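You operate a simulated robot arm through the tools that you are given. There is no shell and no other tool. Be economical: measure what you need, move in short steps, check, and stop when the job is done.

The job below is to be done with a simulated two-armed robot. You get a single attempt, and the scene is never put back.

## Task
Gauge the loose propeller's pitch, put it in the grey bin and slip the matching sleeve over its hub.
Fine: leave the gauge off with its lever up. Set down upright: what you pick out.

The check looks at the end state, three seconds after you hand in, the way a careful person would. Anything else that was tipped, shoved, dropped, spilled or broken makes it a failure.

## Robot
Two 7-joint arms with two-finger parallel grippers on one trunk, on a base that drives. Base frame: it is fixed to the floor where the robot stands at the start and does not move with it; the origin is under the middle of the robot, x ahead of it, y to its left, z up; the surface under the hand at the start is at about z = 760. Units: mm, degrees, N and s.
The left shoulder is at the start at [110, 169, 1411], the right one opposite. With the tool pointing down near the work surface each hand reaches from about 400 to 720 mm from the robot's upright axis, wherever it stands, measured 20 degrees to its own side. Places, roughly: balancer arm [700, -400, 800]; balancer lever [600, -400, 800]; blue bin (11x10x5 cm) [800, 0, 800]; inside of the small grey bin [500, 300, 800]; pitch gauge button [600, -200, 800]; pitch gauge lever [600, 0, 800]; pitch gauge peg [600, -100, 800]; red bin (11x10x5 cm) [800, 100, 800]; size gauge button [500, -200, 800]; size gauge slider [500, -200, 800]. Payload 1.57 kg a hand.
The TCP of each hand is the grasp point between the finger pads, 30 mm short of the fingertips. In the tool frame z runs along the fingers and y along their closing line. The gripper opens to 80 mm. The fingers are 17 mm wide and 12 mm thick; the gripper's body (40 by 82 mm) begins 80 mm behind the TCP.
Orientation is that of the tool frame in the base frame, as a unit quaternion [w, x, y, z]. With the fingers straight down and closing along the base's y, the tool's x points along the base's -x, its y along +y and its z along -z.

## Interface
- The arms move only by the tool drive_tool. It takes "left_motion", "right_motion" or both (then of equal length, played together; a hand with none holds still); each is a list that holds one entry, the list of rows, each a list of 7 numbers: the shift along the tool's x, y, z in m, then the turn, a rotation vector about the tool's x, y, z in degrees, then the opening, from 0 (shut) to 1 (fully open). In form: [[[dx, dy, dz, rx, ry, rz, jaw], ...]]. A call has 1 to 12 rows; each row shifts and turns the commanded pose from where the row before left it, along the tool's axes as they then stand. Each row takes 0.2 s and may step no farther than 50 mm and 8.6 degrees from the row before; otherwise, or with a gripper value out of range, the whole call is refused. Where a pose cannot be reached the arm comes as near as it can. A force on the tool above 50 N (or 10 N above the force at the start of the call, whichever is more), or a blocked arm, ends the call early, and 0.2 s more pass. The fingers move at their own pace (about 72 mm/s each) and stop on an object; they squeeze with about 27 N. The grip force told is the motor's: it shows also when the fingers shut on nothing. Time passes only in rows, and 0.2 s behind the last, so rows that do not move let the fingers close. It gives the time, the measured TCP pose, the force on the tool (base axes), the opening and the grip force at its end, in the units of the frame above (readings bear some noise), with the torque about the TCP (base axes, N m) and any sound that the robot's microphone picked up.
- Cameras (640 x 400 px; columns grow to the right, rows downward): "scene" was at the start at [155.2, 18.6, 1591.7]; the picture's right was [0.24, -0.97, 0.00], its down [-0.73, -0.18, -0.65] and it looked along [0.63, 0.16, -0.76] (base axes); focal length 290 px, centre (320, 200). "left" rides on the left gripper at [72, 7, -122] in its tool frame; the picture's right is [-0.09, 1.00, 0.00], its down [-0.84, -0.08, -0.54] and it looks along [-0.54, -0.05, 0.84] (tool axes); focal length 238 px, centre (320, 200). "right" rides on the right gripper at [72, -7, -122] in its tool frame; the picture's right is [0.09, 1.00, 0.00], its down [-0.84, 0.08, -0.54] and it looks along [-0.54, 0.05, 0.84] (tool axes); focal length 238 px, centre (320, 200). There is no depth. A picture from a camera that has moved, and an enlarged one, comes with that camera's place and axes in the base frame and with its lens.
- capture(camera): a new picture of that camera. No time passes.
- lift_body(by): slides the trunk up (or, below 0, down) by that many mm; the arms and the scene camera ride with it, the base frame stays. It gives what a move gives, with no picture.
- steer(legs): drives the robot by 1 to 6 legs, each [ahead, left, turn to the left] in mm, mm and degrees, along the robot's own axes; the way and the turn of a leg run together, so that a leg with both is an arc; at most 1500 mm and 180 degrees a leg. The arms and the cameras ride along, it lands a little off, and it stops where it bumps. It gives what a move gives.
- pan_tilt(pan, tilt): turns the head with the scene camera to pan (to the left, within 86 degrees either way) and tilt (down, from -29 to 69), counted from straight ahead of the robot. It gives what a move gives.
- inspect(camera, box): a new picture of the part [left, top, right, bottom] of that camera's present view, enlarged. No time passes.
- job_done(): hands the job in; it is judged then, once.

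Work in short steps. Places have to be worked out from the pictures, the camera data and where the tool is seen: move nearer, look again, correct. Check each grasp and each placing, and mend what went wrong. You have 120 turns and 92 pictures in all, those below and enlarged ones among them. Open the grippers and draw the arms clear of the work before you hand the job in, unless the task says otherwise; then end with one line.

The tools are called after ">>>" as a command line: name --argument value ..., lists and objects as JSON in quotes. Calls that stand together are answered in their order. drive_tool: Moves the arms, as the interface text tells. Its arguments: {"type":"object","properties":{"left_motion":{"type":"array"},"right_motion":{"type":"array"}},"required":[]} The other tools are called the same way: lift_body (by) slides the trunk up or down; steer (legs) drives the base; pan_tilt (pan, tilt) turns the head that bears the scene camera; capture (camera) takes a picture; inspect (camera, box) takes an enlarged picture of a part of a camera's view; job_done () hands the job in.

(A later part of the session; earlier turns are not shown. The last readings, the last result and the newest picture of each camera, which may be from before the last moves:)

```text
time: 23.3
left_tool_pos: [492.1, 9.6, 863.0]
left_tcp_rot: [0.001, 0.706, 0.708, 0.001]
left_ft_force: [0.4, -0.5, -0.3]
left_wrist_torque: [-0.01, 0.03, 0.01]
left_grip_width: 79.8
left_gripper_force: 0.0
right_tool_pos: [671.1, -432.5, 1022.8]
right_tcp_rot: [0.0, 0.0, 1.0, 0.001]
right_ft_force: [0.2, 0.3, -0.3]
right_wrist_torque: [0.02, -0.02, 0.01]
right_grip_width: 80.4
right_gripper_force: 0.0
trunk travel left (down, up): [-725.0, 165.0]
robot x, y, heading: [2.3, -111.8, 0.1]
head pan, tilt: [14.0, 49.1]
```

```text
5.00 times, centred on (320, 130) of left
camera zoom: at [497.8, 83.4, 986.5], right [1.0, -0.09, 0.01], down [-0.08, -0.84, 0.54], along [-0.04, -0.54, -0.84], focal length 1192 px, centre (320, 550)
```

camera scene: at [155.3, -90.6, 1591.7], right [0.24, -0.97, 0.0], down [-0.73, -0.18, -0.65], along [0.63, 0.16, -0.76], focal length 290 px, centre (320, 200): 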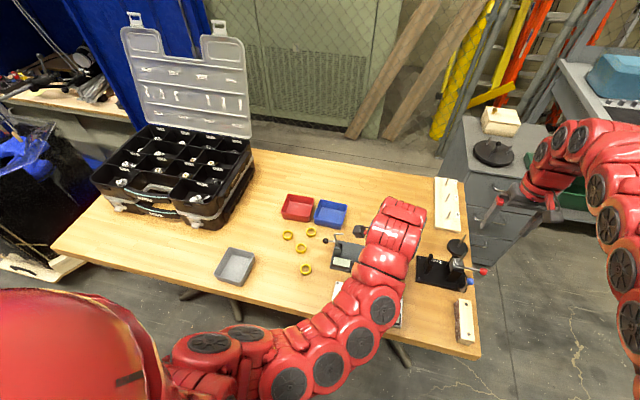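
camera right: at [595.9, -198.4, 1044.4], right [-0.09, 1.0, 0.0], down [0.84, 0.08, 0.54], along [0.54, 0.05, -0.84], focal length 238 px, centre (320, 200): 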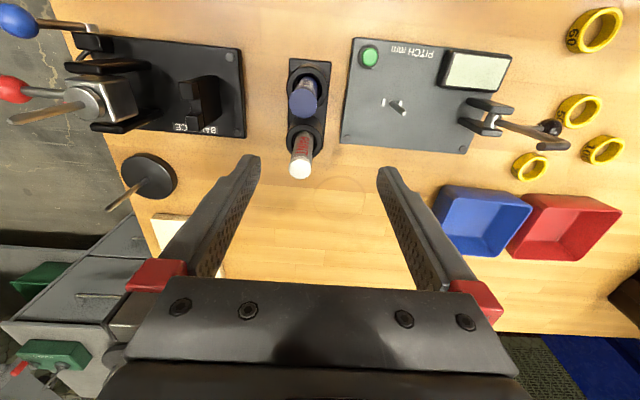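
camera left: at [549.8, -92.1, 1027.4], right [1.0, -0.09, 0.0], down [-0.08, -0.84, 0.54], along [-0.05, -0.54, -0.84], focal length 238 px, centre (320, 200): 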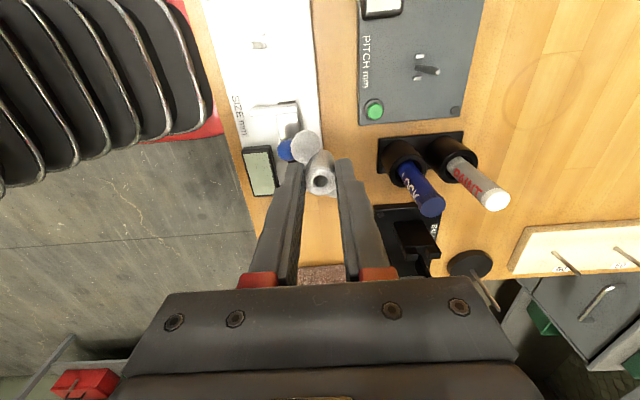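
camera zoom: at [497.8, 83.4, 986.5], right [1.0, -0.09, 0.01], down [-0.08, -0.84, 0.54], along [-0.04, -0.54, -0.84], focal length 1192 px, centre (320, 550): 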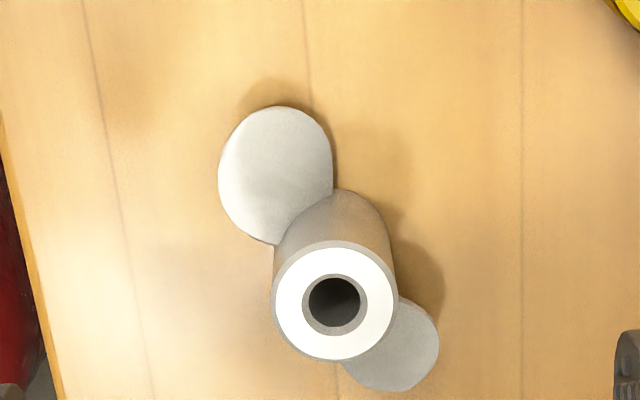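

The propeller stands upright at ~[496,9], blade axis turned ~29.5° from y. I align the hand to it.

>>> drive_tool --left_motion '[[[-0.0005, 0.004, 0, 0, 0, -7.5, 1], [0, 0, 0, 0, 0, -7.5, 1], [0, 0, 0, 0, 0, -7.5, 1], [0, 0, 0.0, 0, 0, -7, 1]]]'

>>> inspect --camera "left" --box '[256, 100, 384, 180]'

```text
time: 24.3
left_tool_pos: [497.0, 10.7, 863.1]
left_tcp_rot: [0.002, 0.502, 0.865, 0.001]
left_ft_force: [-0.4, 0.5, -0.2]
left_wrist_torque: [0.0, -0.01, -0.02]
left_grip_width: 80.0
left_gripper_force: 0.1
right_tool_pos: [668.8, -430.7, 1021.5]
right_tcp_rot: [0.0, -0.001, 1.0, 0.0]
right_ft_force: [0.0, -0.3, -0.2]
right_wrist_torque: [-0.02, 0.01, 0.03]
right_grip_width: 80.0
right_gripper_force: 0.1
trunk travel left (down, up): [-725.0, 165.0]
robot x, y, heading: [3.3, -108.7, -0.1]
head pan, tilt: [14.0, 49.1]
```

```text
5.00 times, centred on (320, 140) of left
camera zoom: at [465.4, 77.0, 986.0], right [0.91, 0.41, 0.0], down [0.34, -0.77, 0.54], along [0.23, -0.49, -0.84], focal length 1192 px, centre (320, 500)
```

zoom: 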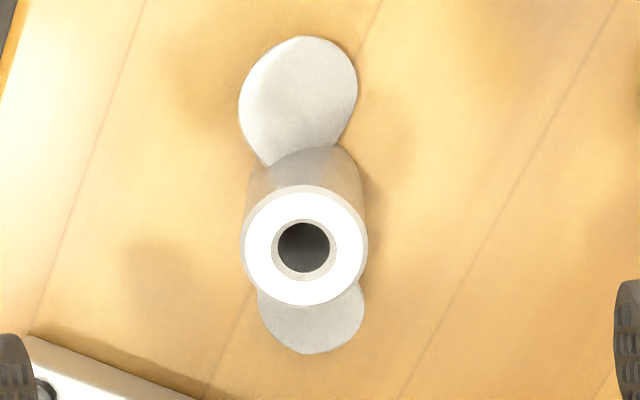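

Aligned within ~3°. I shift (-2.2 mm across, +1.2 mm along) and lower to z≈798, then close.

>>> drive_tool --left_motion '[[[0.0012, -0.0022, 0.02, 0, 0, 0, 1], [0, 0, 0.025, 0, 0, 0, 1], [0, 0, 0.02, 0, 0, 0, 0.5], [0, 0, 0, 0, 0, 0, 0.35], [0, 0, 0, 0, 0, 0, 0.05], [0, 0, 0, 0, 0, 0, 0.05]]]'

>>> inspect --camera "left" --box '[256, 120, 384, 200]'

```text
time: 25.7
left_tool_pos: [494.8, 10.9, 798.2]
left_tcp_rot: [0.003, 0.503, 0.864, 0.001]
left_ft_force: [0.8, 0.1, -0.7]
left_wrist_torque: [0.01, 0.0, -0.01]
left_grip_width: 22.1
left_gripper_force: 27.0
right_tool_pos: [669.8, -432.8, 1023.2]
right_tcp_rot: [0.0, -0.002, 1.0, 0.0]
right_ft_force: [1.2, -0.2, -0.2]
right_wrist_torque: [0.03, -0.02, 0.03]
right_grip_width: 80.1
right_gripper_force: 0.1
trunk travel left (down, up): [-725.0, 165.0]
robot x, y, heading: [-0.6, -109.1, 0.0]
head pan, tilt: [14.0, 49.1]
```

```text
5.00 times, centred on (320, 160) of left
camera zoom: at [463.2, 77.4, 920.8], right [0.91, 0.41, 0.0], down [0.34, -0.77, 0.54], along [0.23, -0.49, -0.84], focal length 1192 px, centre (320, 400)
```

zoom: 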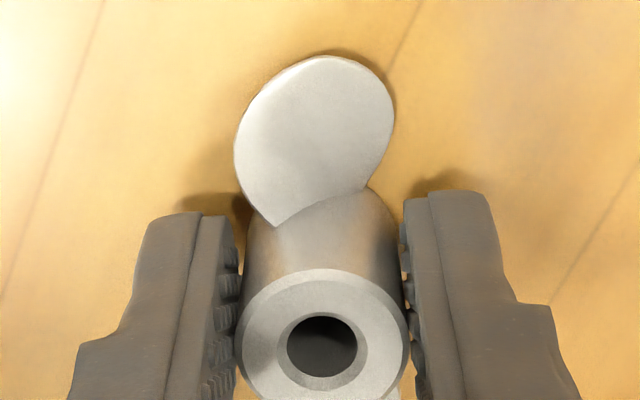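

Clean grip at 22.1. I lift gently and rotate 27° so the blades lie along y.

>>> drive_tool --left_motion '[[[0, 0, -0.01, 0, 0, 0, 0.05], [0, 0, -0.02, 0, 0, 0, 0.05], [0, 0, -0.025, 0, 0, 0, 0.05], [0, 0, -0.025, 0, 0, 0, 0.05], [0, 0, -0.015, 0, 0, 3, 0.05], [0, 0, -0.007, 0, 0, 6, 0.05], [0, 0, 0, 0, 0, 6, 0.05], [0, 0, 0, 0, 0, 6, 0.05], [0, 0, 0, 0, 0, 4, 0.05], [0, 0, 0, 0, 0, 2, 0.05]]]'

>>> drive_tool --left_motion '[[[-0.01, 0.008, 0, 0, 0, 0, 0.05], [-0.015, 0.012, 0, 0, 0, 0, 0.05], [-0.015, 0.012, 0, 0, 0, 0, 0.05], [-0.015, 0.012, 0, 0, 0, 0, 0.05], [-0.015, 0.012, 0, 0, 0, 0, 0.05], [-0.015, 0.012, 0, 0, 0, 0, 0.05], [-0.015, 0.012, 0, 0, 0, 0, 0.05], [-0.015, 0.012, 0, 0, 0, 0, 0.05], [-0.01, 0.01, 0, 0, 0, 0, 0.05], [-0.005, 0.005, 0, 0, 0, 0, 0.05]]]'

>>> capture --camera "left"

```text
time: 27.9
left_tool_pos: [493.2, 12.3, 899.9]
left_tcp_rot: [0.002, 0.691, 0.723, 0.002]
left_ft_force: [0.7, 0.1, 0.1]
left_wrist_torque: [-0.02, -0.02, 0.0]
left_grip_width: 22.0
left_gripper_force: 27.0
right_tool_pos: [669.1, -430.7, 1023.4]
right_tcp_rot: [0.0, 0.0, 1.0, 0.0]
right_ft_force: [0.0, 0.1, -0.4]
right_wrist_torque: [0.0, 0.01, 0.01]
right_grip_width: 79.8
right_gripper_force: 0.0
trunk travel left (down, up): [-725.0, 165.0]
robot x, y, heading: [1.8, -111.8, 0.0]
head pan, tilt: [14.0, 49.1]
```

```text
time: 30.1
left_tool_pos: [607.5, -115.0, 900.9]
left_tcp_rot: [0.001, 0.691, 0.723, 0.001]
left_ft_force: [-0.8, 0.1, -1.0]
left_wrist_torque: [-0.01, -0.01, 0.01]
left_grip_width: 22.3
left_gripper_force: 27.2
right_tool_pos: [669.5, -432.0, 1023.3]
right_tcp_rot: [0.0, -0.001, 1.0, 0.0]
right_ft_force: [-0.6, -0.2, 0.8]
right_wrist_torque: [0.0, 0.01, 0.0]
right_grip_width: 80.1
right_gripper_force: 0.0
trunk travel left (down, up): [-725.0, 165.0]
robot x, y, heading: [2.0, -111.5, 0.1]
head pan, tilt: [14.0, 49.1]
```

```text
53 pictures are left
camera left: at [608.5, -41.2, 1024.2], right [1.0, -0.05, 0.0], down [-0.04, -0.84, 0.54], along [-0.02, -0.54, -0.84], focal length 238 px, centre (320, 200)
```

left: 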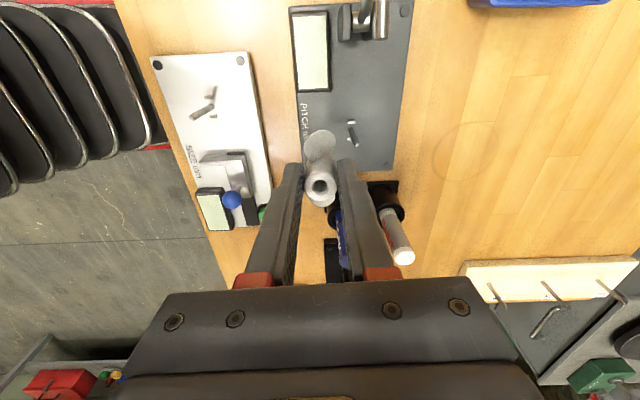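

Now a zoom covering both hub and peg to compute relative offset.

>>> inspect --camera "left" --box '[272, 110, 400, 205]'

```text
4.21 times, centred on (336, 158) of left
camera zoom: at [608.5, -41.2, 1024.2], right [1.0, -0.05, 0.0], down [-0.04, -0.84, 0.54], along [-0.02, -0.54, -0.84], focal length 1004 px, centre (253, 379)
```

zoom: 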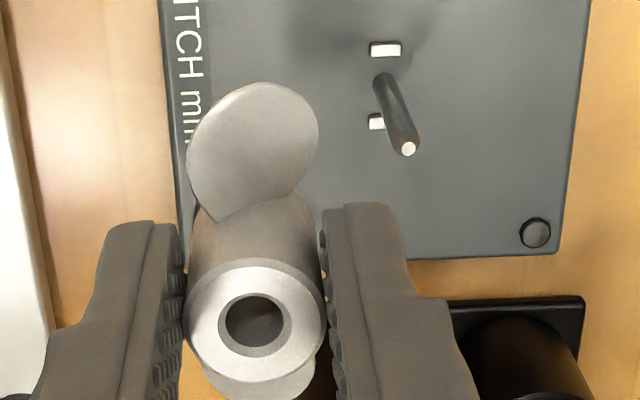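

Ambiguity remains in y (hub top height). I move over the peg with a middle estimate, staying ~10 mm above its tip, and check from the right side camera.

>>> drive_tool --left_motion '[[[-0.001, 0.011, 0, 0, 0, 0, 0.05], [-0.0015, 0.012, 0.005, 0, 0, 0, 0.05], [-0.001, 0.01, 0.01, 0, 0, 0, 0.05], [0, 0, 0.012, 0, 0, 0, 0.05], [0, 0, 0.008, 0, 0, 0, 0.05]]]'

>>> inspect --camera "right" --box '[500, 40, 628, 120]'

>>> inspect --camera "left" --box '[256, 110, 384, 205]'

```text
time: 31.3
left_tool_pos: [639.1, -116.6, 865.6]
left_tcp_rot: [0.001, 0.691, 0.723, 0.002]
left_ft_force: [-0.4, 0.2, 0.1]
left_wrist_torque: [0.0, 0.01, -0.02]
left_grip_width: 21.9
left_gripper_force: 26.6
right_tool_pos: [670.1, -431.7, 1023.4]
right_tcp_rot: [0.0, -0.002, 1.0, 0.0]
right_ft_force: [0.0, -0.3, 0.6]
right_wrist_torque: [0.01, -0.04, 0.02]
right_grip_width: 79.7
right_gripper_force: 0.0
trunk travel left (down, up): [-725.0, 165.0]
robot x, y, heading: [-1.1, -109.1, 0.1]
head pan, tilt: [14.0, 49.1]
```

```text
5.00 times, centred on (564, 80) of right
camera zoom: at [598.0, -437.3, 1145.2], right [-0.09, 1.0, 0.0], down [0.84, 0.08, 0.54], along [0.54, 0.05, -0.84], focal length 1192 px, centre (-900, 800)
```

zoom: 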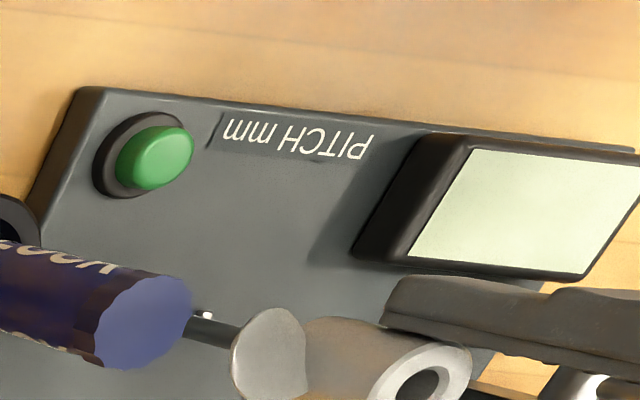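

```text
4.21 times, centred on (320, 158) of left
camera zoom: at [641.7, -43.5, 988.9], right [1.0, -0.05, 0.0], down [-0.04, -0.84, 0.54], along [-0.02, -0.54, -0.84], focal length 1004 px, centre (320, 379)
```

zoom: 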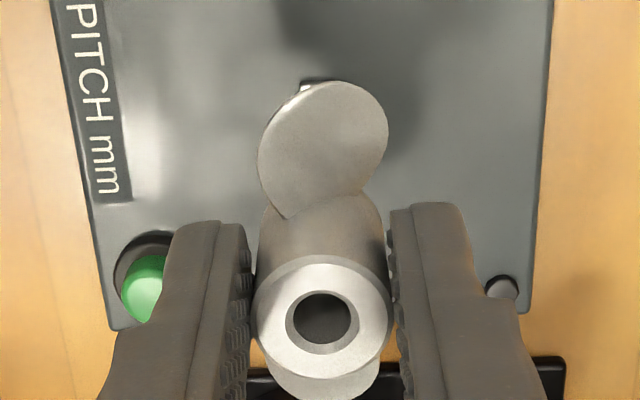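

I take a better-centred crop of the right view.

>>> inspect --camera "right" --box '[530, 90, 610, 140]'

```text
8.00 times, centred on (570, 115) of right
camera zoom: at [598.0, -437.3, 1145.2], right [-0.09, 1.0, 0.0], down [0.84, 0.08, 0.54], along [0.54, 0.05, -0.84], focal length 1907 px, centre (-1680, 880)
```

zoom: 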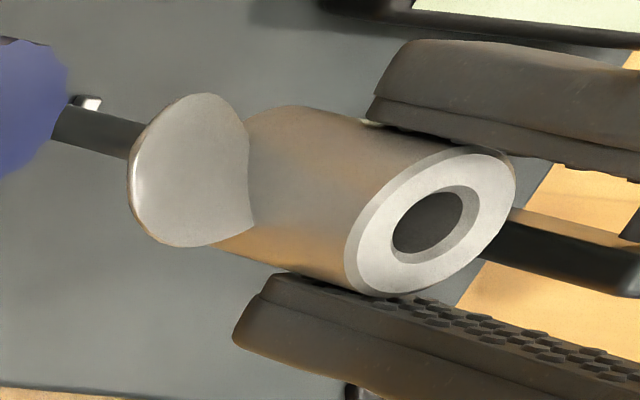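

Views agree: x aligned; the hub sits ~1.5 mm too far in -y. I correct and lower slowly onto the peg.

>>> drive_tool --left_motion '[[[0.0015, 0, 0, 0, 0, 0, 0.05], [0, 0, 0.005, 0, 0, 0, 0.05], [0, 0, 0.004, 0, 0, 0, 0.05], [0, 0, 0.004, 0, 0, 0, 0.05], [0, 0, 0.003, 0, 0, 0, 0.05]]]'

>>> inspect --camera "left" --box '[256, 110, 384, 205]'

```text
time: 32.5
left_tool_pos: [641.2, -114.7, 850.7]
left_tcp_rot: [0.003, 0.691, 0.723, 0.002]
left_ft_force: [-0.1, -0.6, -0.3]
left_wrist_torque: [0.0, 0.0, 0.02]
left_grip_width: 21.7
left_gripper_force: 26.4
right_tool_pos: [669.8, -430.7, 1024.0]
right_tcp_rot: [0.0, 0.0, 1.0, 0.0]
right_ft_force: [0.7, 0.5, 0.5]
right_wrist_torque: [-0.02, -0.01, 0.0]
right_grip_width: 79.8
right_gripper_force: 0.0
trunk travel left (down, up): [-725.0, 165.0]
robot x, y, heading: [-1.3, -108.3, -0.1]
head pan, tilt: [14.0, 49.1]
```

```text
4.21 times, centred on (320, 158) of left
camera zoom: at [642.3, -41.5, 973.5], right [1.0, -0.05, 0.01], down [-0.04, -0.84, 0.54], along [-0.02, -0.54, -0.84], focal length 1004 px, centre (320, 379)
```

zoom: 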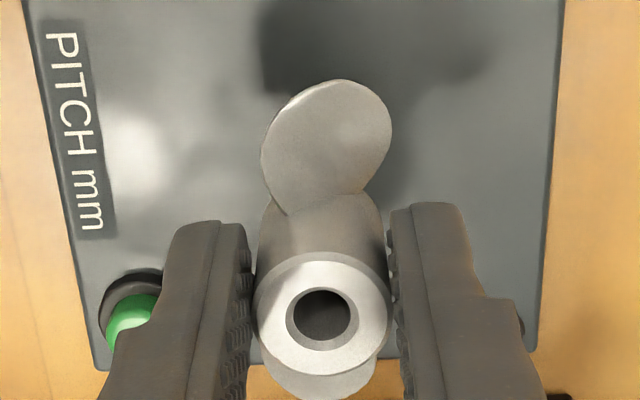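

No contact force: it seems to be entering the bore. Continue lowering.

>>> drive_tool --left_motion '[[[0, 0, 0.004, 0, 0, 0, 0.05], [0, 0, 0.004, 0, 0, 0, 0.05], [0, 0, 0.004, 0, 0, 0, 0.05], [0, 0, 0.004, 0, 0, 0, 0.05], [0, 0, 0.004, 0, 0, 0, 0.05], [0, 0, 0.004, 0, 0, 0, 0.05]]]'

>>> inspect --camera "left" --box '[256, 110, 384, 205]'

```text
time: 33.9
left_tool_pos: [640.2, -115.3, 825.0]
left_tcp_rot: [0.002, 0.69, 0.724, 0.002]
left_ft_force: [-0.9, 0.1, -0.1]
left_wrist_torque: [-0.01, -0.03, 0.0]
left_grip_width: 22.0
left_gripper_force: 27.0
right_tool_pos: [670.0, -431.5, 1022.1]
right_tcp_rot: [0.0, -0.001, 1.0, 0.0]
right_ft_force: [-0.2, 0.1, 0.4]
right_wrist_torque: [0.0, 0.0, 0.01]
right_grip_width: 79.9
right_gripper_force: 0.1
trunk travel left (down, up): [-725.0, 165.0]
robot x, y, heading: [-1.1, -109.0, 0.0]
head pan, tilt: [14.0, 49.1]
```

```text
4.21 times, centred on (320, 158) of left
camera zoom: at [642.4, -41.7, 949.2], right [1.0, -0.05, 0.01], down [-0.04, -0.84, 0.54], along [-0.02, -0.54, -0.84], focal length 1004 px, centre (320, 379)
```

zoom: 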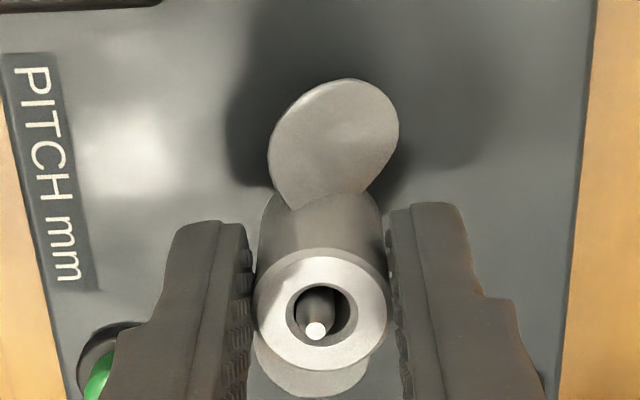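

The peg shows in the bore. I nudge 0.7 mm and lower the remaining ~14 mm until seated.

>>> drive_tool --left_motion '[[[-0.0007, 0, 0.003, 0, 0, 0, 0.05], [0, 0, 0.003, 0, 0, 0, 0.05], [0, 0, 0.002, 0, 0, 0, 0.05], [0, 0, 0.002, 0, 0, 0, 0.05], [0, 0, 0.0015, 0, 0, 0, 0.05], [0, 0, 0.0015, 0, 0, 0, 0.05], [0, 0, 0.0015, 0, 0, 0, 0.05], [0, 0, 0.0015, 0, 0, 0, 0.05]]]'

>>> inspect --camera "left" --box '[256, 110, 384, 205]'

>>> inspect --camera "right" --box '[510, 80, 590, 130]'

```text
time: 35.7
left_tool_pos: [639.1, -116.7, 814.2]
left_tcp_rot: [0.003, 0.691, 0.723, 0.004]
left_ft_force: [-0.5, -0.7, 34.7]
left_wrist_torque: [-0.06, -0.04, -0.02]
left_grip_width: 19.6
left_gripper_force: 26.2
right_tool_pos: [666.8, -430.9, 1024.1]
right_tcp_rot: [0.002, 0.0, 1.0, 0.0]
right_ft_force: [-0.1, 0.8, 0.0]
right_wrist_torque: [0.0, 0.02, -0.02]
right_grip_width: 80.2
right_gripper_force: 0.0
trunk travel left (down, up): [-725.0, 165.0]
robot x, y, heading: [-1.4, -108.5, 0.0]
head pan, tilt: [14.0, 49.1]
```

```text
4.21 times, centred on (320, 158) of left
camera zoom: at [640.4, -42.8, 936.6], right [1.0, -0.05, 0.01], down [-0.05, -0.84, 0.54], along [-0.02, -0.54, -0.84], focal length 1004 px, centre (320, 379)
```

zoom: 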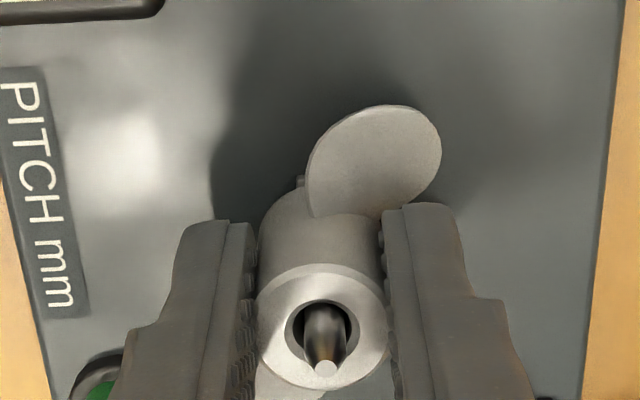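

```text
8.00 times, centred on (550, 105) of right
camera zoom: at [594.6, -437.5, 1147.4], right [-0.09, 1.0, 0.0], down [0.84, 0.08, 0.54], along [0.54, 0.05, -0.84], focal length 1907 px, centre (-1520, 960)
```

zoom: 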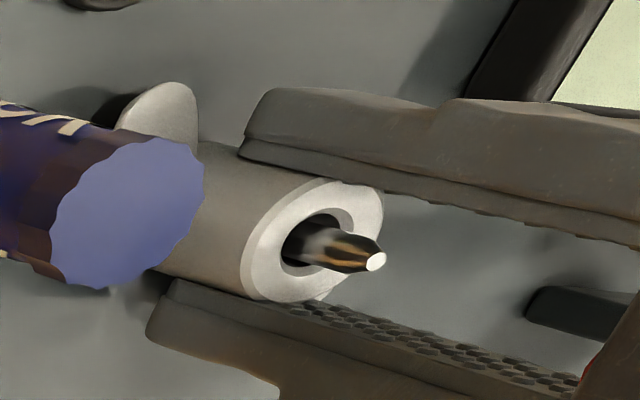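

The propeller twisted ~24° in the grip as it hit something (likely the keys), sitting a few mm high. I lift 4 mm, rotate it back so the blade points along y, and look.

>>> drive_tool --left_motion '[[[0, 0, -0.004, 0, 0, 0, 0.05], [0, 0, 0, 0, 0, -6, 0.05], [0, 0, 0, 0, 0, -6, 0.05], [0, 0, 0, 0, 0, -6, 0.05], [0, 0, 0, 0, 0, -6, 0.05]]]'

>>> inspect --camera "left" --box '[256, 110, 384, 205]'

```text
time: 36.9
left_tool_pos: [639.4, -115.2, 813.3]
left_tcp_rot: [0.001, 0.525, 0.851, 0.001]
left_ft_force: [-0.1, -0.5, 4.1]
left_wrist_torque: [0.02, 0.03, 0.01]
left_grip_width: 19.4
left_gripper_force: 27.1
right_tool_pos: [669.4, -432.2, 1023.3]
right_tcp_rot: [0.0, 0.0, 1.0, 0.0]
right_ft_force: [0.0, -0.1, 0.1]
right_wrist_torque: [0.02, 0.0, 0.03]
right_grip_width: 79.9
right_gripper_force: 0.2
trunk travel left (down, up): [-725.0, 165.0]
robot x, y, heading: [-1.8, -107.7, 0.1]
head pan, tilt: [14.0, 49.1]
```

```text
4.21 times, centred on (320, 158) of left
camera zoom: at [611.6, -46.8, 936.6], right [0.93, 0.37, 0.0], down [0.3, -0.78, 0.54], along [0.2, -0.5, -0.84], focal length 1004 px, centre (320, 379)
```

zoom: 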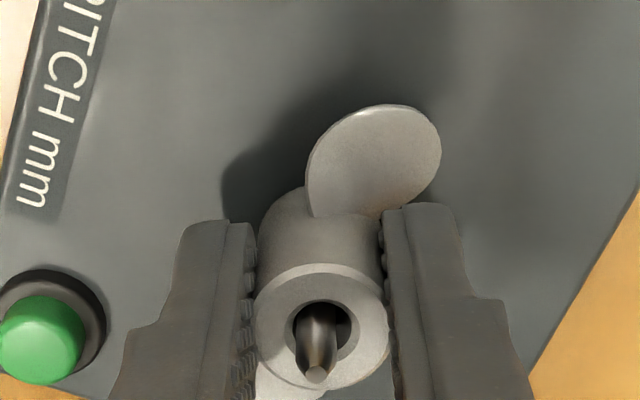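

The blade now points along +y. I press down gently in 1 mm steps to see where it seats.

>>> drive_tool --left_motion '[[[0, 0, 0.001, 0, 0, 0, 0.05], [0, 0, 0.001, 0, 0, 0, 0.05], [0, 0, 0.001, 0, 0, 0, 0.05]]]'

>>> inspect --camera "left" --box '[256, 110, 384, 205]'

```text
time: 37.7
left_tool_pos: [638.7, -115.7, 812.8]
left_tcp_rot: [0.004, 0.525, 0.851, 0.003]
left_ft_force: [-1.1, 1.3, 22.6]
left_wrist_torque: [0.14, 0.09, -0.01]
left_grip_width: 19.4
left_gripper_force: 27.1
right_tool_pos: [666.8, -430.6, 1024.4]
right_tcp_rot: [0.001, -0.001, 1.0, -0.001]
right_ft_force: [-0.2, 0.3, -0.8]
right_wrist_torque: [-0.06, 0.0, 0.02]
right_grip_width: 80.1
right_gripper_force: 0.1
trunk travel left (down, up): [-725.0, 165.0]
robot x, y, heading: [-3.1, -113.7, -0.1]
head pan, tilt: [14.0, 49.1]
```

```text
4.21 times, centred on (320, 158) of left
camera zoom: at [611.0, -46.8, 936.2], right [0.93, 0.36, 0.01], down [0.3, -0.78, 0.55], along [0.21, -0.51, -0.84], focal length 1004 px, centre (320, 379)
```

zoom: 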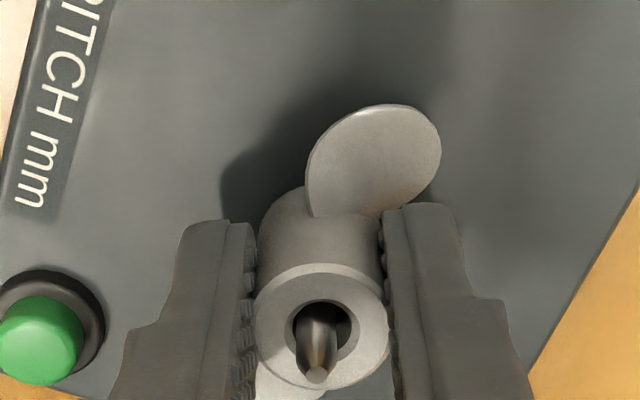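

Solid contact. I release and rise straight up to look at how it sits.

>>> drive_tool --left_motion '[[[0, 0, -0.002, 0, 0, 0, 0.05], [0, 0, 0, 0, 0, 0, 0.4], [0, 0, 0, 0, 0, 0, 0.5], [0, 0, -0.03, 0, 0, 0, 0.5], [0, 0, -0.04, 0, 0, 0, 0.5], [0.03, 0, -0.03, 0, 0, 0, 0.5]]]'

>>> inspect --camera "left" --box '[256, 100, 384, 200]'

>>> inspect --camera "scene" --box '[320, 220, 400, 270]'

```text
time: 39.1
left_tool_pos: [624.4, -89.1, 913.3]
left_tcp_rot: [0.003, 0.526, 0.85, 0.0]
left_ft_force: [0.2, 0.3, 0.5]
left_wrist_torque: [-0.03, -0.01, -0.02]
left_grip_width: 40.0
left_gripper_force: 0.0
right_tool_pos: [669.1, -430.5, 1023.9]
right_tcp_rot: [0.0, 0.0, 1.0, -0.001]
right_ft_force: [-0.6, 0.5, -0.1]
right_wrist_torque: [-0.01, 0.01, -0.02]
right_grip_width: 80.1
right_gripper_force: 0.1
trunk travel left (down, up): [-725.0, 165.0]
robot x, y, heading: [-0.8, -107.9, -0.5]
head pan, tilt: [14.0, 49.1]
```

```text
4.00 times, centred on (320, 150) of left
camera zoom: at [597.7, -19.7, 1036.6], right [0.93, 0.36, 0.0], down [0.3, -0.78, 0.54], along [0.2, -0.51, -0.84], focal length 953 px, centre (320, 400)
```

zoom: 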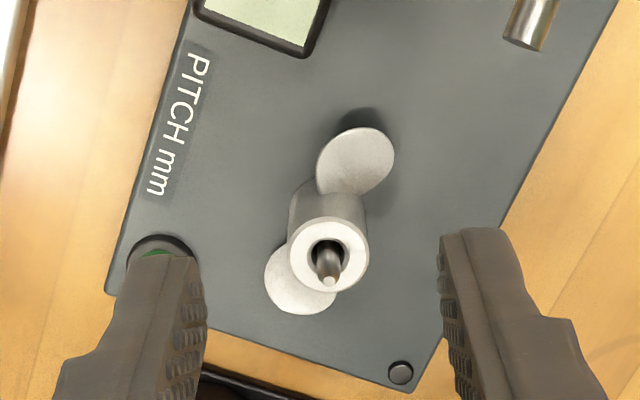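

```text
8.00 times, centred on (360, 245) of scene
camera zoom: at [153.8, -89.0, 1591.8], right [0.24, -0.97, 0.0], down [-0.73, -0.18, -0.65], along [0.64, 0.16, -0.76], focal length 2319 px, centre (0, -160)
```

zoom: 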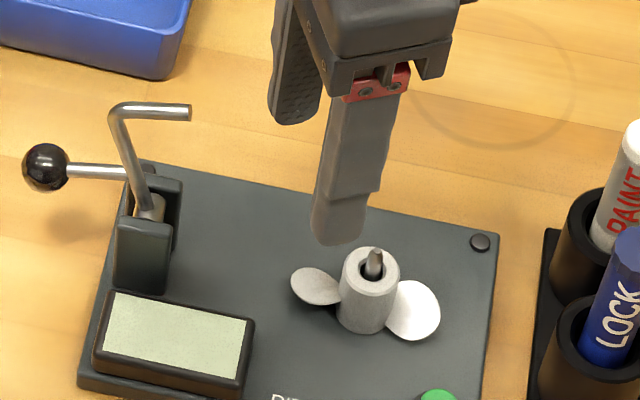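

The propeller sits upright on the peg with blades along ±y. From two views the ball handle is at ~[638,11,834], axle ~[640,-30,815]; the feeler tip would swing onto the +y blade. I bring the left hand above the ball and look.

>>> drive_tool --left_motion '[[[0, 0, -0.01, 0, 0, 6.6, 0.6], [0, 0, -0.01, 0, 0, 6.6, 0.6], [0, 0, -0.01, 0, 0, 6.6, 0.6], [0, 0, -0.005, 0, 0, 6.6, 0.6], [0.03, 0.0035, 0, 0, 0, 0, 0.6], [0.035, 0.0035, 0, 0, 0, 0, 0.6], [0.035, 0.0035, 0, 0, 0, 0, 0.6], [0, 0.0035, 0, 0, 0, 0, 0.6]]]'

>>> capture --camera "left"

>>> inspect --camera "left" --box '[240, 60, 400, 160]'

```text
time: 40.9
left_tool_pos: [639.6, 9.7, 948.6]
left_tcp_rot: [0.002, 0.707, 0.708, 0.002]
left_ft_force: [0.6, -0.2, 0.5]
left_wrist_torque: [0.0, 0.02, 0.0]
left_grip_width: 48.1
left_gripper_force: 0.1
right_tool_pos: [671.0, -432.1, 1022.3]
right_tcp_rot: [-0.001, 0.0, 1.0, 0.0]
right_ft_force: [0.9, 0.2, 0.8]
right_wrist_torque: [0.02, 0.03, 0.02]
right_grip_width: 80.2
right_gripper_force: 0.1
trunk travel left (down, up): [-725.0, 165.0]
robot x, y, heading: [2.2, -109.8, -0.1]
head pan, tilt: [14.0, 49.1]
```

```text
40 pictures are left
camera left: at [645.2, 83.2, 1071.6], right [1.0, -0.09, 0.0], down [-0.08, -0.84, 0.54], along [-0.04, -0.54, -0.84], focal length 238 px, centre (320, 200)
```

left: 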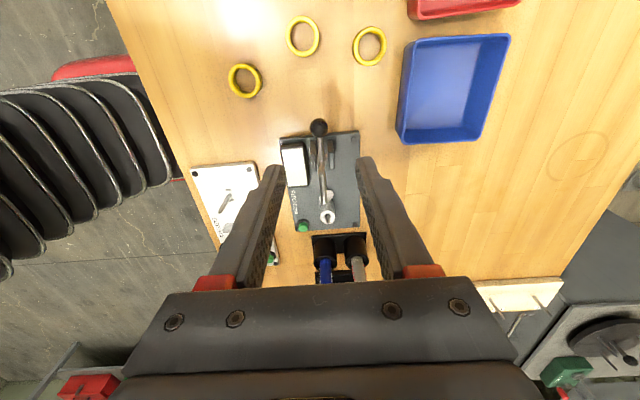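

```text
4.00 times, centred on (320, 110) of left
camera zoom: at [645.2, 83.2, 1071.6], right [1.0, -0.09, 0.0], down [-0.08, -0.84, 0.54], along [-0.04, -0.54, -0.84], focal length 953 px, centre (320, 560)
```

zoom: 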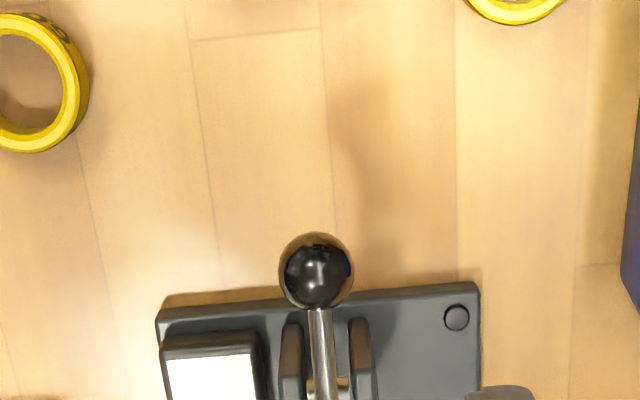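

Ball refined to [640,14.9,831], ∅19. I descend over it with the pads straddling it in x and close.

>>> drive_tool --left_motion '[[[0.0052, 0.0005, 0.03, 0, 0, 0, 0.6], [0, 0, 0.035, 0, 0, 0, 0.6], [0, 0, 0.0285, 0, 0, 0, 0.6], [0, 0, 0, 0, 0, 0, 0.3], [0, 0, 0, 0, 0, 0, 0.1], [0, 0, 0, 0, 0, 0, 0.1]]]'

>>> inspect --camera "left" --box '[240, 110, 400, 210]'

```text
time: 42.3
left_tool_pos: [639.8, 16.4, 853.8]
left_tcp_rot: [0.0, 0.706, 0.709, 0.001]
left_ft_force: [-5.8, 1.9, -5.7]
left_wrist_torque: [0.33, 0.17, -0.02]
left_grip_width: 19.0
left_gripper_force: 33.3
right_tool_pos: [669.3, -431.0, 1021.9]
right_tcp_rot: [0.0, -0.001, 1.0, 0.0]
right_ft_force: [-0.2, 0.4, 0.1]
right_wrist_torque: [0.03, 0.01, -0.01]
right_grip_width: 80.0
right_gripper_force: 0.1
trunk travel left (down, up): [-725.0, 165.0]
robot x, y, heading: [2.6, -108.5, -0.0]
head pan, tilt: [14.0, 49.1]
```

```text
4.00 times, centred on (320, 160) of left
camera zoom: at [645.0, 89.1, 977.7], right [1.0, -0.09, 0.0], down [-0.08, -0.84, 0.54], along [-0.05, -0.54, -0.84], focal length 953 px, centre (320, 360)
```

zoom: 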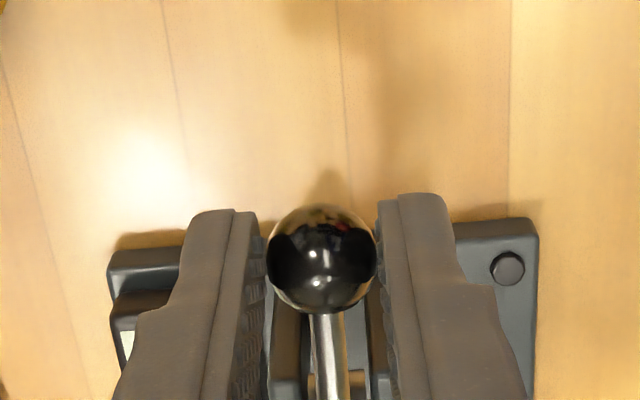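

Ball gripped. I swing it along its arc (radius ~48 about the axle), first 50°.

>>> drive_tool --left_motion '[[[-0.0035, 0, -0.0076, 0, 0, 0, 0.1], [-0.0048, 0, -0.0068, 0, 0, 0, 0.1], [-0.0058, 0, -0.0058, 0, 0, 0, 0.1], [-0.0068, 0, -0.0048, 0, 0, 0, 0.1], [-0.0076, 0, -0.0035, 0, 0, 0, 0.1]]]'

>>> inspect --camera "left" --box '[240, 110, 400, 210]'

```text
time: 43.5
left_tool_pos: [640.9, -13.3, 883.2]
left_tcp_rot: [0.001, 0.706, 0.708, 0.002]
left_ft_force: [-1.7, -0.2, 0.0]
left_wrist_torque: [0.03, 0.07, 0.01]
left_grip_width: 8.8
left_gripper_force: 0.3
right_tool_pos: [670.4, -431.9, 1022.3]
right_tcp_rot: [0.0, 0.0, 1.0, 0.0]
right_ft_force: [0.1, 1.0, 0.0]
right_wrist_torque: [-0.02, 0.02, 0.02]
right_grip_width: 80.0
right_gripper_force: 0.1
trunk travel left (down, up): [-725.0, 165.0]
robot x, y, heading: [3.6, -108.7, 0.1]
head pan, tilt: [14.0, 49.1]
```

```text
4.00 times, centred on (320, 160) of left
camera zoom: at [645.9, 60.1, 1006.3], right [1.0, -0.09, 0.0], down [-0.08, -0.84, 0.54], along [-0.04, -0.54, -0.84], focal length 953 px, centre (320, 360)
```

zoom: 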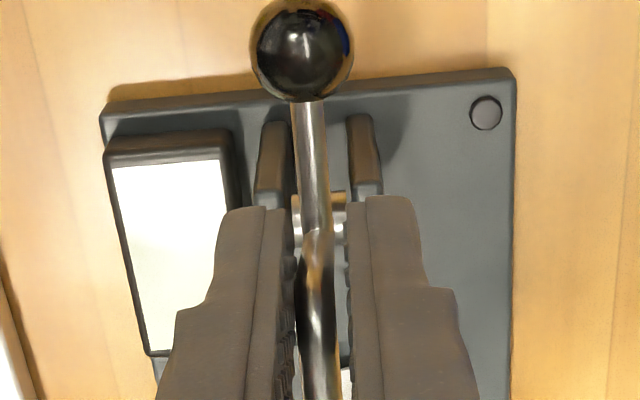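

The ball slipped out of the pads (it stayed put); the fingers are now around the bent rod. I rise, go to the +y side, close the fingers and will push the rod's upper part toward -y instead.

>>> drive_tool --left_motion '[[[0, 0, 0, 0, 0, 0, 0.4], [0, 0, -0.025, 0, 0, 0, 0.4], [0, 0, -0.027, 0, 0, 0, 0.4], [0.022, 0, 0, 0, 0, 0, 0.2], [0.022, 0, 0, 0, 0, 0, 0], [0, 0, 0.025, 0, 0, 0, 0], [0, 0, 0.027, 0, 0, 0, 0]]]'

>>> inspect --camera "left" --box '[240, 110, 400, 210]'

```text
time: 45.1
left_tool_pos: [639.7, 32.8, 881.7]
left_tcp_rot: [0.001, 0.707, 0.707, 0.001]
left_ft_force: [0.0, -0.3, -0.1]
left_wrist_torque: [-0.02, -0.02, 0.01]
left_grip_width: 0.2
left_gripper_force: 21.7
right_tool_pos: [670.8, -431.6, 1021.5]
right_tcp_rot: [-0.002, -0.001, 1.0, 0.0]
right_ft_force: [0.4, -0.5, -0.4]
right_wrist_torque: [0.01, 0.03, 0.01]
right_grip_width: 80.0
right_gripper_force: 0.1
trunk travel left (down, up): [-725.0, 165.0]
robot x, y, heading: [1.7, -109.5, -0.1]
head pan, tilt: [14.0, 49.1]
```

```text
4.00 times, centred on (320, 160) of left
camera zoom: at [645.5, 104.8, 1005.1], right [1.0, -0.09, 0.0], down [-0.08, -0.84, 0.54], along [-0.04, -0.54, -0.84], focal length 953 px, centre (320, 360)
```

zoom: 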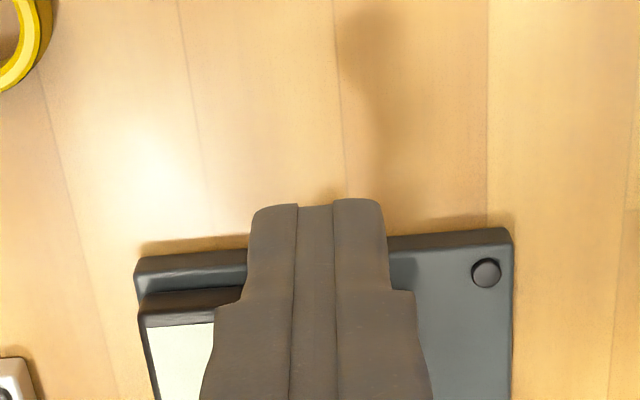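

I push in -y in small rows, watching force.

>>> drive_tool --left_motion '[[[-0.01, 0, 0, 0, 0, 0, 0], [-0.008, 0, 0, 0, 0, 0, 0], [-0.007, 0, 0, 0, 0, 0, 0], [-0.006, 0, 0, 0, 0, 0, 0], [-0.006, 0, 0, 0, 0, 0, 0], [-0.006, 0, 0, 0, 0, 0, 0]]]'

>>> inspect --camera "scene" --box '[310, 210, 406, 270]'

```text
time: 46.5
left_tool_pos: [639.7, -11.7, 882.4]
left_tcp_rot: [0.002, 0.706, 0.708, 0.001]
left_ft_force: [0.2, 1.5, 0.2]
left_wrist_torque: [0.04, -0.02, -0.01]
left_grip_width: 0.0
left_gripper_force: 20.9
right_tool_pos: [669.7, -431.6, 1023.6]
right_tcp_rot: [0.0, -0.001, 1.0, 0.0]
right_ft_force: [0.1, 0.0, 0.3]
right_wrist_torque: [0.01, 0.02, 0.01]
right_grip_width: 80.0
right_gripper_force: 0.1
trunk travel left (down, up): [-725.0, 165.0]
robot x, y, heading: [-3.0, -110.1, 0.1]
head pan, tilt: [14.0, 49.1]
```

```text
6.67 times, centred on (358, 240) of scene
camera zoom: at [155.3, -91.3, 1591.6], right [0.24, -0.97, 0.0], down [-0.73, -0.18, -0.65], along [0.63, 0.16, -0.76], focal length 1933 px, centre (67, -67)
```

zoom: 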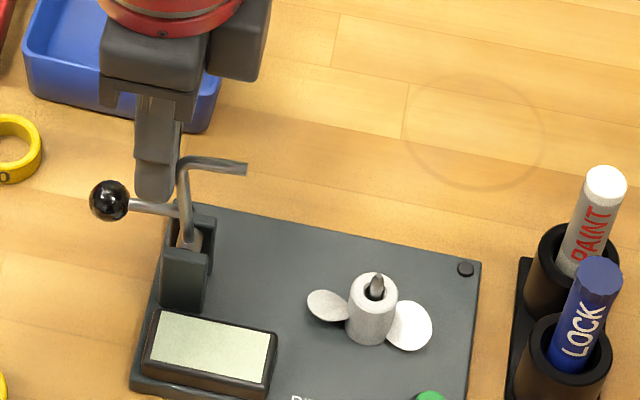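

The rod is swinging easily. Continue pushing toward -y.

>>> drive_tool --left_motion '[[[-0.007, 0, 0, 0, 0, 0, 0], [-0.007, 0, 0, 0, 0, 0, 0], [-0.007, 0, 0, 0, 0, 0, 0], [-0.006, 0, 0, 0, 0, 0, 0], [-0.006, 0, 0, 0, 0, 0, 0]]]'

>>> inspect --camera "scene" --box '[310, 210, 406, 270]'

```text
time: 47.7
left_tool_pos: [641.1, -43.2, 884.0]
left_tcp_rot: [0.002, 0.706, 0.708, 0.001]
left_ft_force: [-0.3, -0.5, 0.4]
left_wrist_torque: [-0.02, 0.03, -0.01]
left_grip_width: 0.0
left_gripper_force: 21.9
right_tool_pos: [670.1, -432.5, 1023.2]
right_tcp_rot: [0.0, -0.001, 1.0, 0.0]
right_ft_force: [0.1, 0.0, 0.4]
right_wrist_torque: [0.0, 0.01, -0.04]
right_grip_width: 80.1
right_gripper_force: 0.1
trunk travel left (down, up): [-725.0, 165.0]
robot x, y, heading: [1.3, -108.8, 0.1]
head pan, tilt: [14.0, 49.1]
```

```text
6.67 times, centred on (358, 240) of scene
camera zoom: at [155.2, -91.2, 1591.7], right [0.24, -0.97, 0.0], down [-0.73, -0.18, -0.65], along [0.63, 0.16, -0.76], focal length 1933 px, centre (67, -67)
```

zoom: 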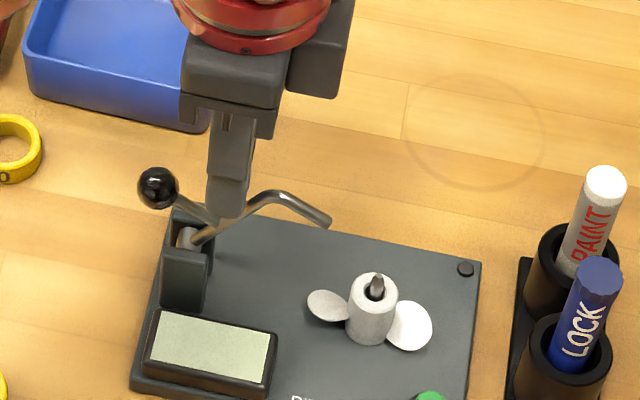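

The arm is about 45° over. I continue -y and down to lower the feeler toward the blade.

>>> drive_tool --left_motion '[[[-0.008, 0, 0.002, 0, 0, 0, 0], [-0.006, 0, 0.006, 0, 0, 0, 0], [-0.004, 0, 0.006, 0, 0, 0, 0], [-0.003, 0, 0.006, 0, 0, 0, 0]]]'

>>> inspect --camera "scene" --box '[310, 210, 406, 270]'

```text
time: 48.7
left_tool_pos: [640.3, -65.2, 862.8]
left_tcp_rot: [0.002, 0.706, 0.708, 0.002]
left_ft_force: [-0.5, -0.5, -0.7]
left_wrist_torque: [0.03, 0.02, 0.0]
left_grip_width: 0.1
left_gripper_force: 20.7
right_tool_pos: [669.7, -431.2, 1022.9]
right_tcp_rot: [0.001, -0.001, 1.0, -0.001]
right_ft_force: [-0.7, -0.1, -0.4]
right_wrist_torque: [-0.01, 0.02, -0.01]
right_grip_width: 79.9
right_gripper_force: 0.0
trunk travel left (down, up): [-725.0, 165.0]
robot x, y, heading: [-1.3, -116.1, -0.1]
head pan, tilt: [14.0, 49.1]
```

```text
6.67 times, centred on (358, 240) of scene
camera zoom: at [155.4, -91.3, 1591.6], right [0.24, -0.97, 0.0], down [-0.73, -0.18, -0.65], along [0.63, 0.16, -0.76], focal length 1933 px, centre (67, -67)
```

zoom: 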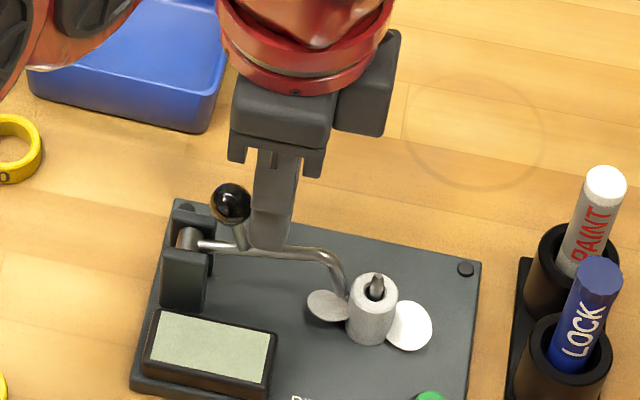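

Feeler nearly on the blade. A few more mm down.

>>> drive_tool --left_motion '[[[0, 0, 0.004, 0, 0, 0, 0], [0, 0, 0.003, 0, 0, 0, 0], [0, 0, 0.003, 0, 0, 0, 0]]]'

>>> inspect --camera "scene" --box '[326, 230, 390, 270]'

```text
time: 49.5
left_tool_pos: [641.9, -64.1, 853.3]
left_tcp_rot: [0.002, 0.706, 0.708, 0.002]
left_ft_force: [-0.2, -2.3, 1.7]
left_wrist_torque: [-0.02, 0.03, 0.05]
left_grip_width: 0.0
left_gripper_force: 21.9
right_tool_pos: [669.8, -431.5, 1022.9]
right_tcp_rot: [0.0, 0.0, 1.0, 0.0]
right_ft_force: [1.1, -1.1, 0.1]
right_wrist_torque: [-0.01, 0.0, -0.01]
right_grip_width: 79.8
right_gripper_force: 0.1
trunk travel left (down, up): [-725.0, 165.0]
robot x, y, heading: [1.5, -107.1, 0.2]
head pan, tilt: [14.0, 49.1]
```

```text
10.00 times, centred on (358, 250) of scene
camera zoom: at [155.0, -91.4, 1591.7], right [0.24, -0.97, 0.0], down [-0.73, -0.18, -0.65], along [0.64, 0.16, -0.76], focal length 2899 px, centre (-60, -300)
```

zoom: 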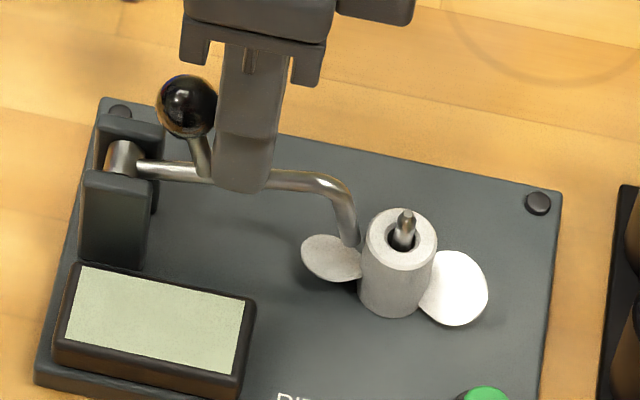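

Nearly touching; I continue gently until a clear contact force.

>>> drive_tool --left_motion '[[[0, 0, 0.002, 0, 0, 0, 0], [0, 0, 0.002, 0, 0, 0, 0]]]'

```text
time: 50.1
left_tool_pos: [639.0, -67.2, 850.7]
left_tcp_rot: [0.003, 0.707, 0.707, 0.003]
left_ft_force: [1.9, -11.5, 13.6]
left_wrist_torque: [0.07, -0.1, 0.09]
left_grip_width: 0.0
left_gripper_force: 20.9
right_tool_pos: [668.3, -434.0, 1023.8]
right_tcp_rot: [0.0, 0.0, 1.0, 0.001]
right_ft_force: [-0.1, 0.2, -0.3]
right_wrist_torque: [0.0, -0.01, 0.04]
right_grip_width: 80.1
right_gripper_force: 0.0
trunk travel left (down, up): [-725.0, 165.0]
robot x, y, heading: [1.6, -110.9, -0.2]
head pan, tilt: [14.0, 49.1]
```

Contact at ~14 N. I lift the hand straight off and move above the button for a look, checking that the lever stays.

>>> drive_tool --left_motion '[[[0, 0, -0.02, 0, 0, 0, 0], [0, 0, -0.025, 0, 0, 0, 0], [0, 0, -0.025, 0, 0, 0, 0], [-0.024, -0.02, 0, 0, 0, 0, 0], [-0.025, -0.02, 0, 0, 0, 0, 0]]]'

>>> inspect --camera "scene" --box '[326, 230, 390, 270]'

>>> inspect --camera "left" --box '[224, 80, 416, 200]'

```text
time: 51.3
left_tool_pos: [601.3, -115.6, 917.1]
left_tcp_rot: [0.0, 0.705, 0.709, 0.003]
left_ft_force: [-0.5, -1.0, -0.1]
left_wrist_torque: [0.06, -0.02, 0.0]
left_grip_width: 0.4
left_gripper_force: 21.3
right_tool_pos: [670.7, -431.8, 1023.1]
right_tcp_rot: [0.0, 0.0, 1.0, 0.002]
right_ft_force: [0.2, 0.0, -0.6]
right_wrist_torque: [0.0, 0.02, -0.01]
right_grip_width: 80.2
right_gripper_force: 0.1
trunk travel left (down, up): [-725.0, 165.0]
robot x, y, heading: [0.8, -109.7, 0.2]
head pan, tilt: [14.0, 49.1]
```

```text
10.00 times, centred on (358, 250) of scene
camera zoom: at [154.6, -93.5, 1591.8], right [0.24, -0.97, 0.0], down [-0.73, -0.18, -0.66], along [0.64, 0.16, -0.76], focal length 2899 px, centre (-60, -300)
```

zoom: 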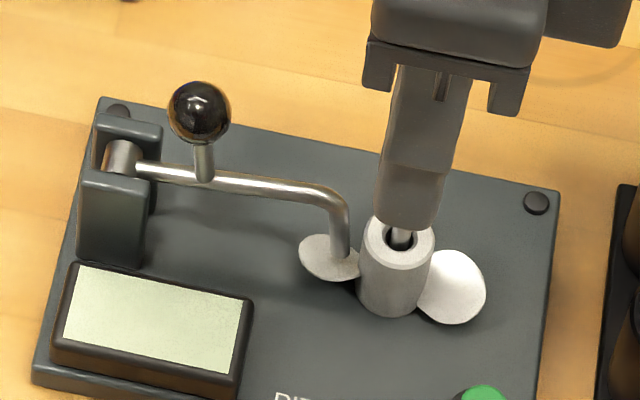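

```text
3.33 times, centred on (320, 140) of left
camera zoom: at [605.0, -42.5, 1041.6], right [1.0, -0.09, 0.0], down [-0.08, -0.84, 0.54], along [-0.04, -0.54, -0.84], focal length 794 px, centre (320, 400)
```

zoom: 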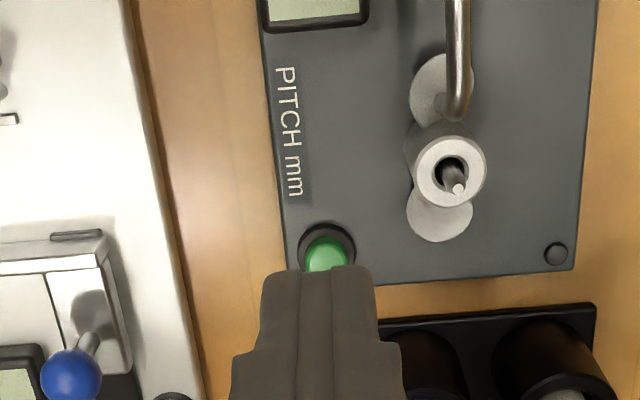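

Feeler rests on the blade and stays. The button is at ~[600.5,-148]; I move over it and lower the closed fingers.

>>> drive_tool --left_motion '[[[-0.017, -0.0005, 0, 0, 0, 0, 0], [-0.0155, -0.0005, 0, 0, 0, 0, 0], [0, 0, 0.04, 0, 0, 0, 0], [0, 0, 0.035, 0, 0, 0, 0], [0, 0, 0.01, 0, 0, 0, 0]]]'

>>> inspect --camera "left" --box '[224, 80, 416, 200]'

>>> inspect --camera "right" --box '[470, 40, 598, 120]'

```text
time: 52.5
left_tool_pos: [600.4, -146.1, 834.1]
left_tcp_rot: [0.001, 0.706, 0.708, 0.001]
left_ft_force: [0.8, -0.7, -0.5]
left_wrist_torque: [-0.04, -0.01, 0.03]
left_grip_width: 0.0
left_gripper_force: 21.4
right_tool_pos: [670.3, -430.6, 1022.2]
right_tcp_rot: [0.0, -0.001, 1.0, 0.001]
right_ft_force: [0.1, 0.0, -0.5]
right_wrist_torque: [0.0, 0.01, 0.03]
right_grip_width: 79.9
right_gripper_force: 0.0
trunk travel left (down, up): [-725.0, 165.0]
robot x, y, heading: [1.3, -110.9, 0.2]
head pan, tilt: [14.0, 49.1]
```

```text
3.33 times, centred on (320, 140) of left
camera zoom: at [605.3, -72.9, 957.0], right [1.0, -0.09, 0.0], down [-0.08, -0.84, 0.54], along [-0.04, -0.54, -0.84], focal length 794 px, centre (320, 400)
```

zoom: 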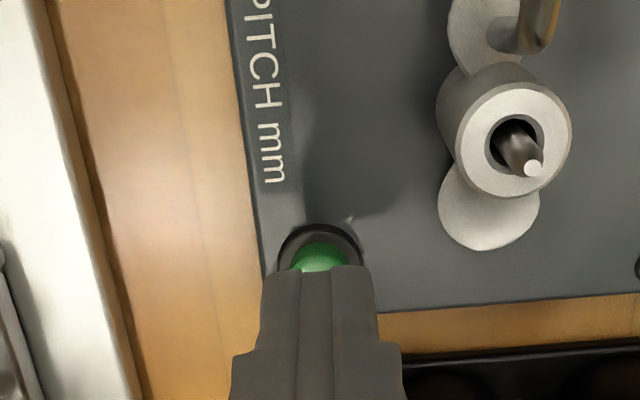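

```text
5.00 times, centred on (534, 80) of right
camera zoom: at [597.8, -437.1, 1145.3], right [-0.09, 1.0, 0.0], down [0.84, 0.08, 0.54], along [0.54, 0.05, -0.84], focal length 1192 px, centre (-750, 800)
```

zoom: 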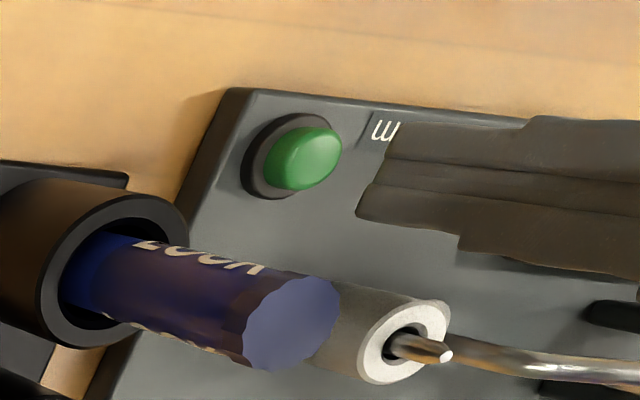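

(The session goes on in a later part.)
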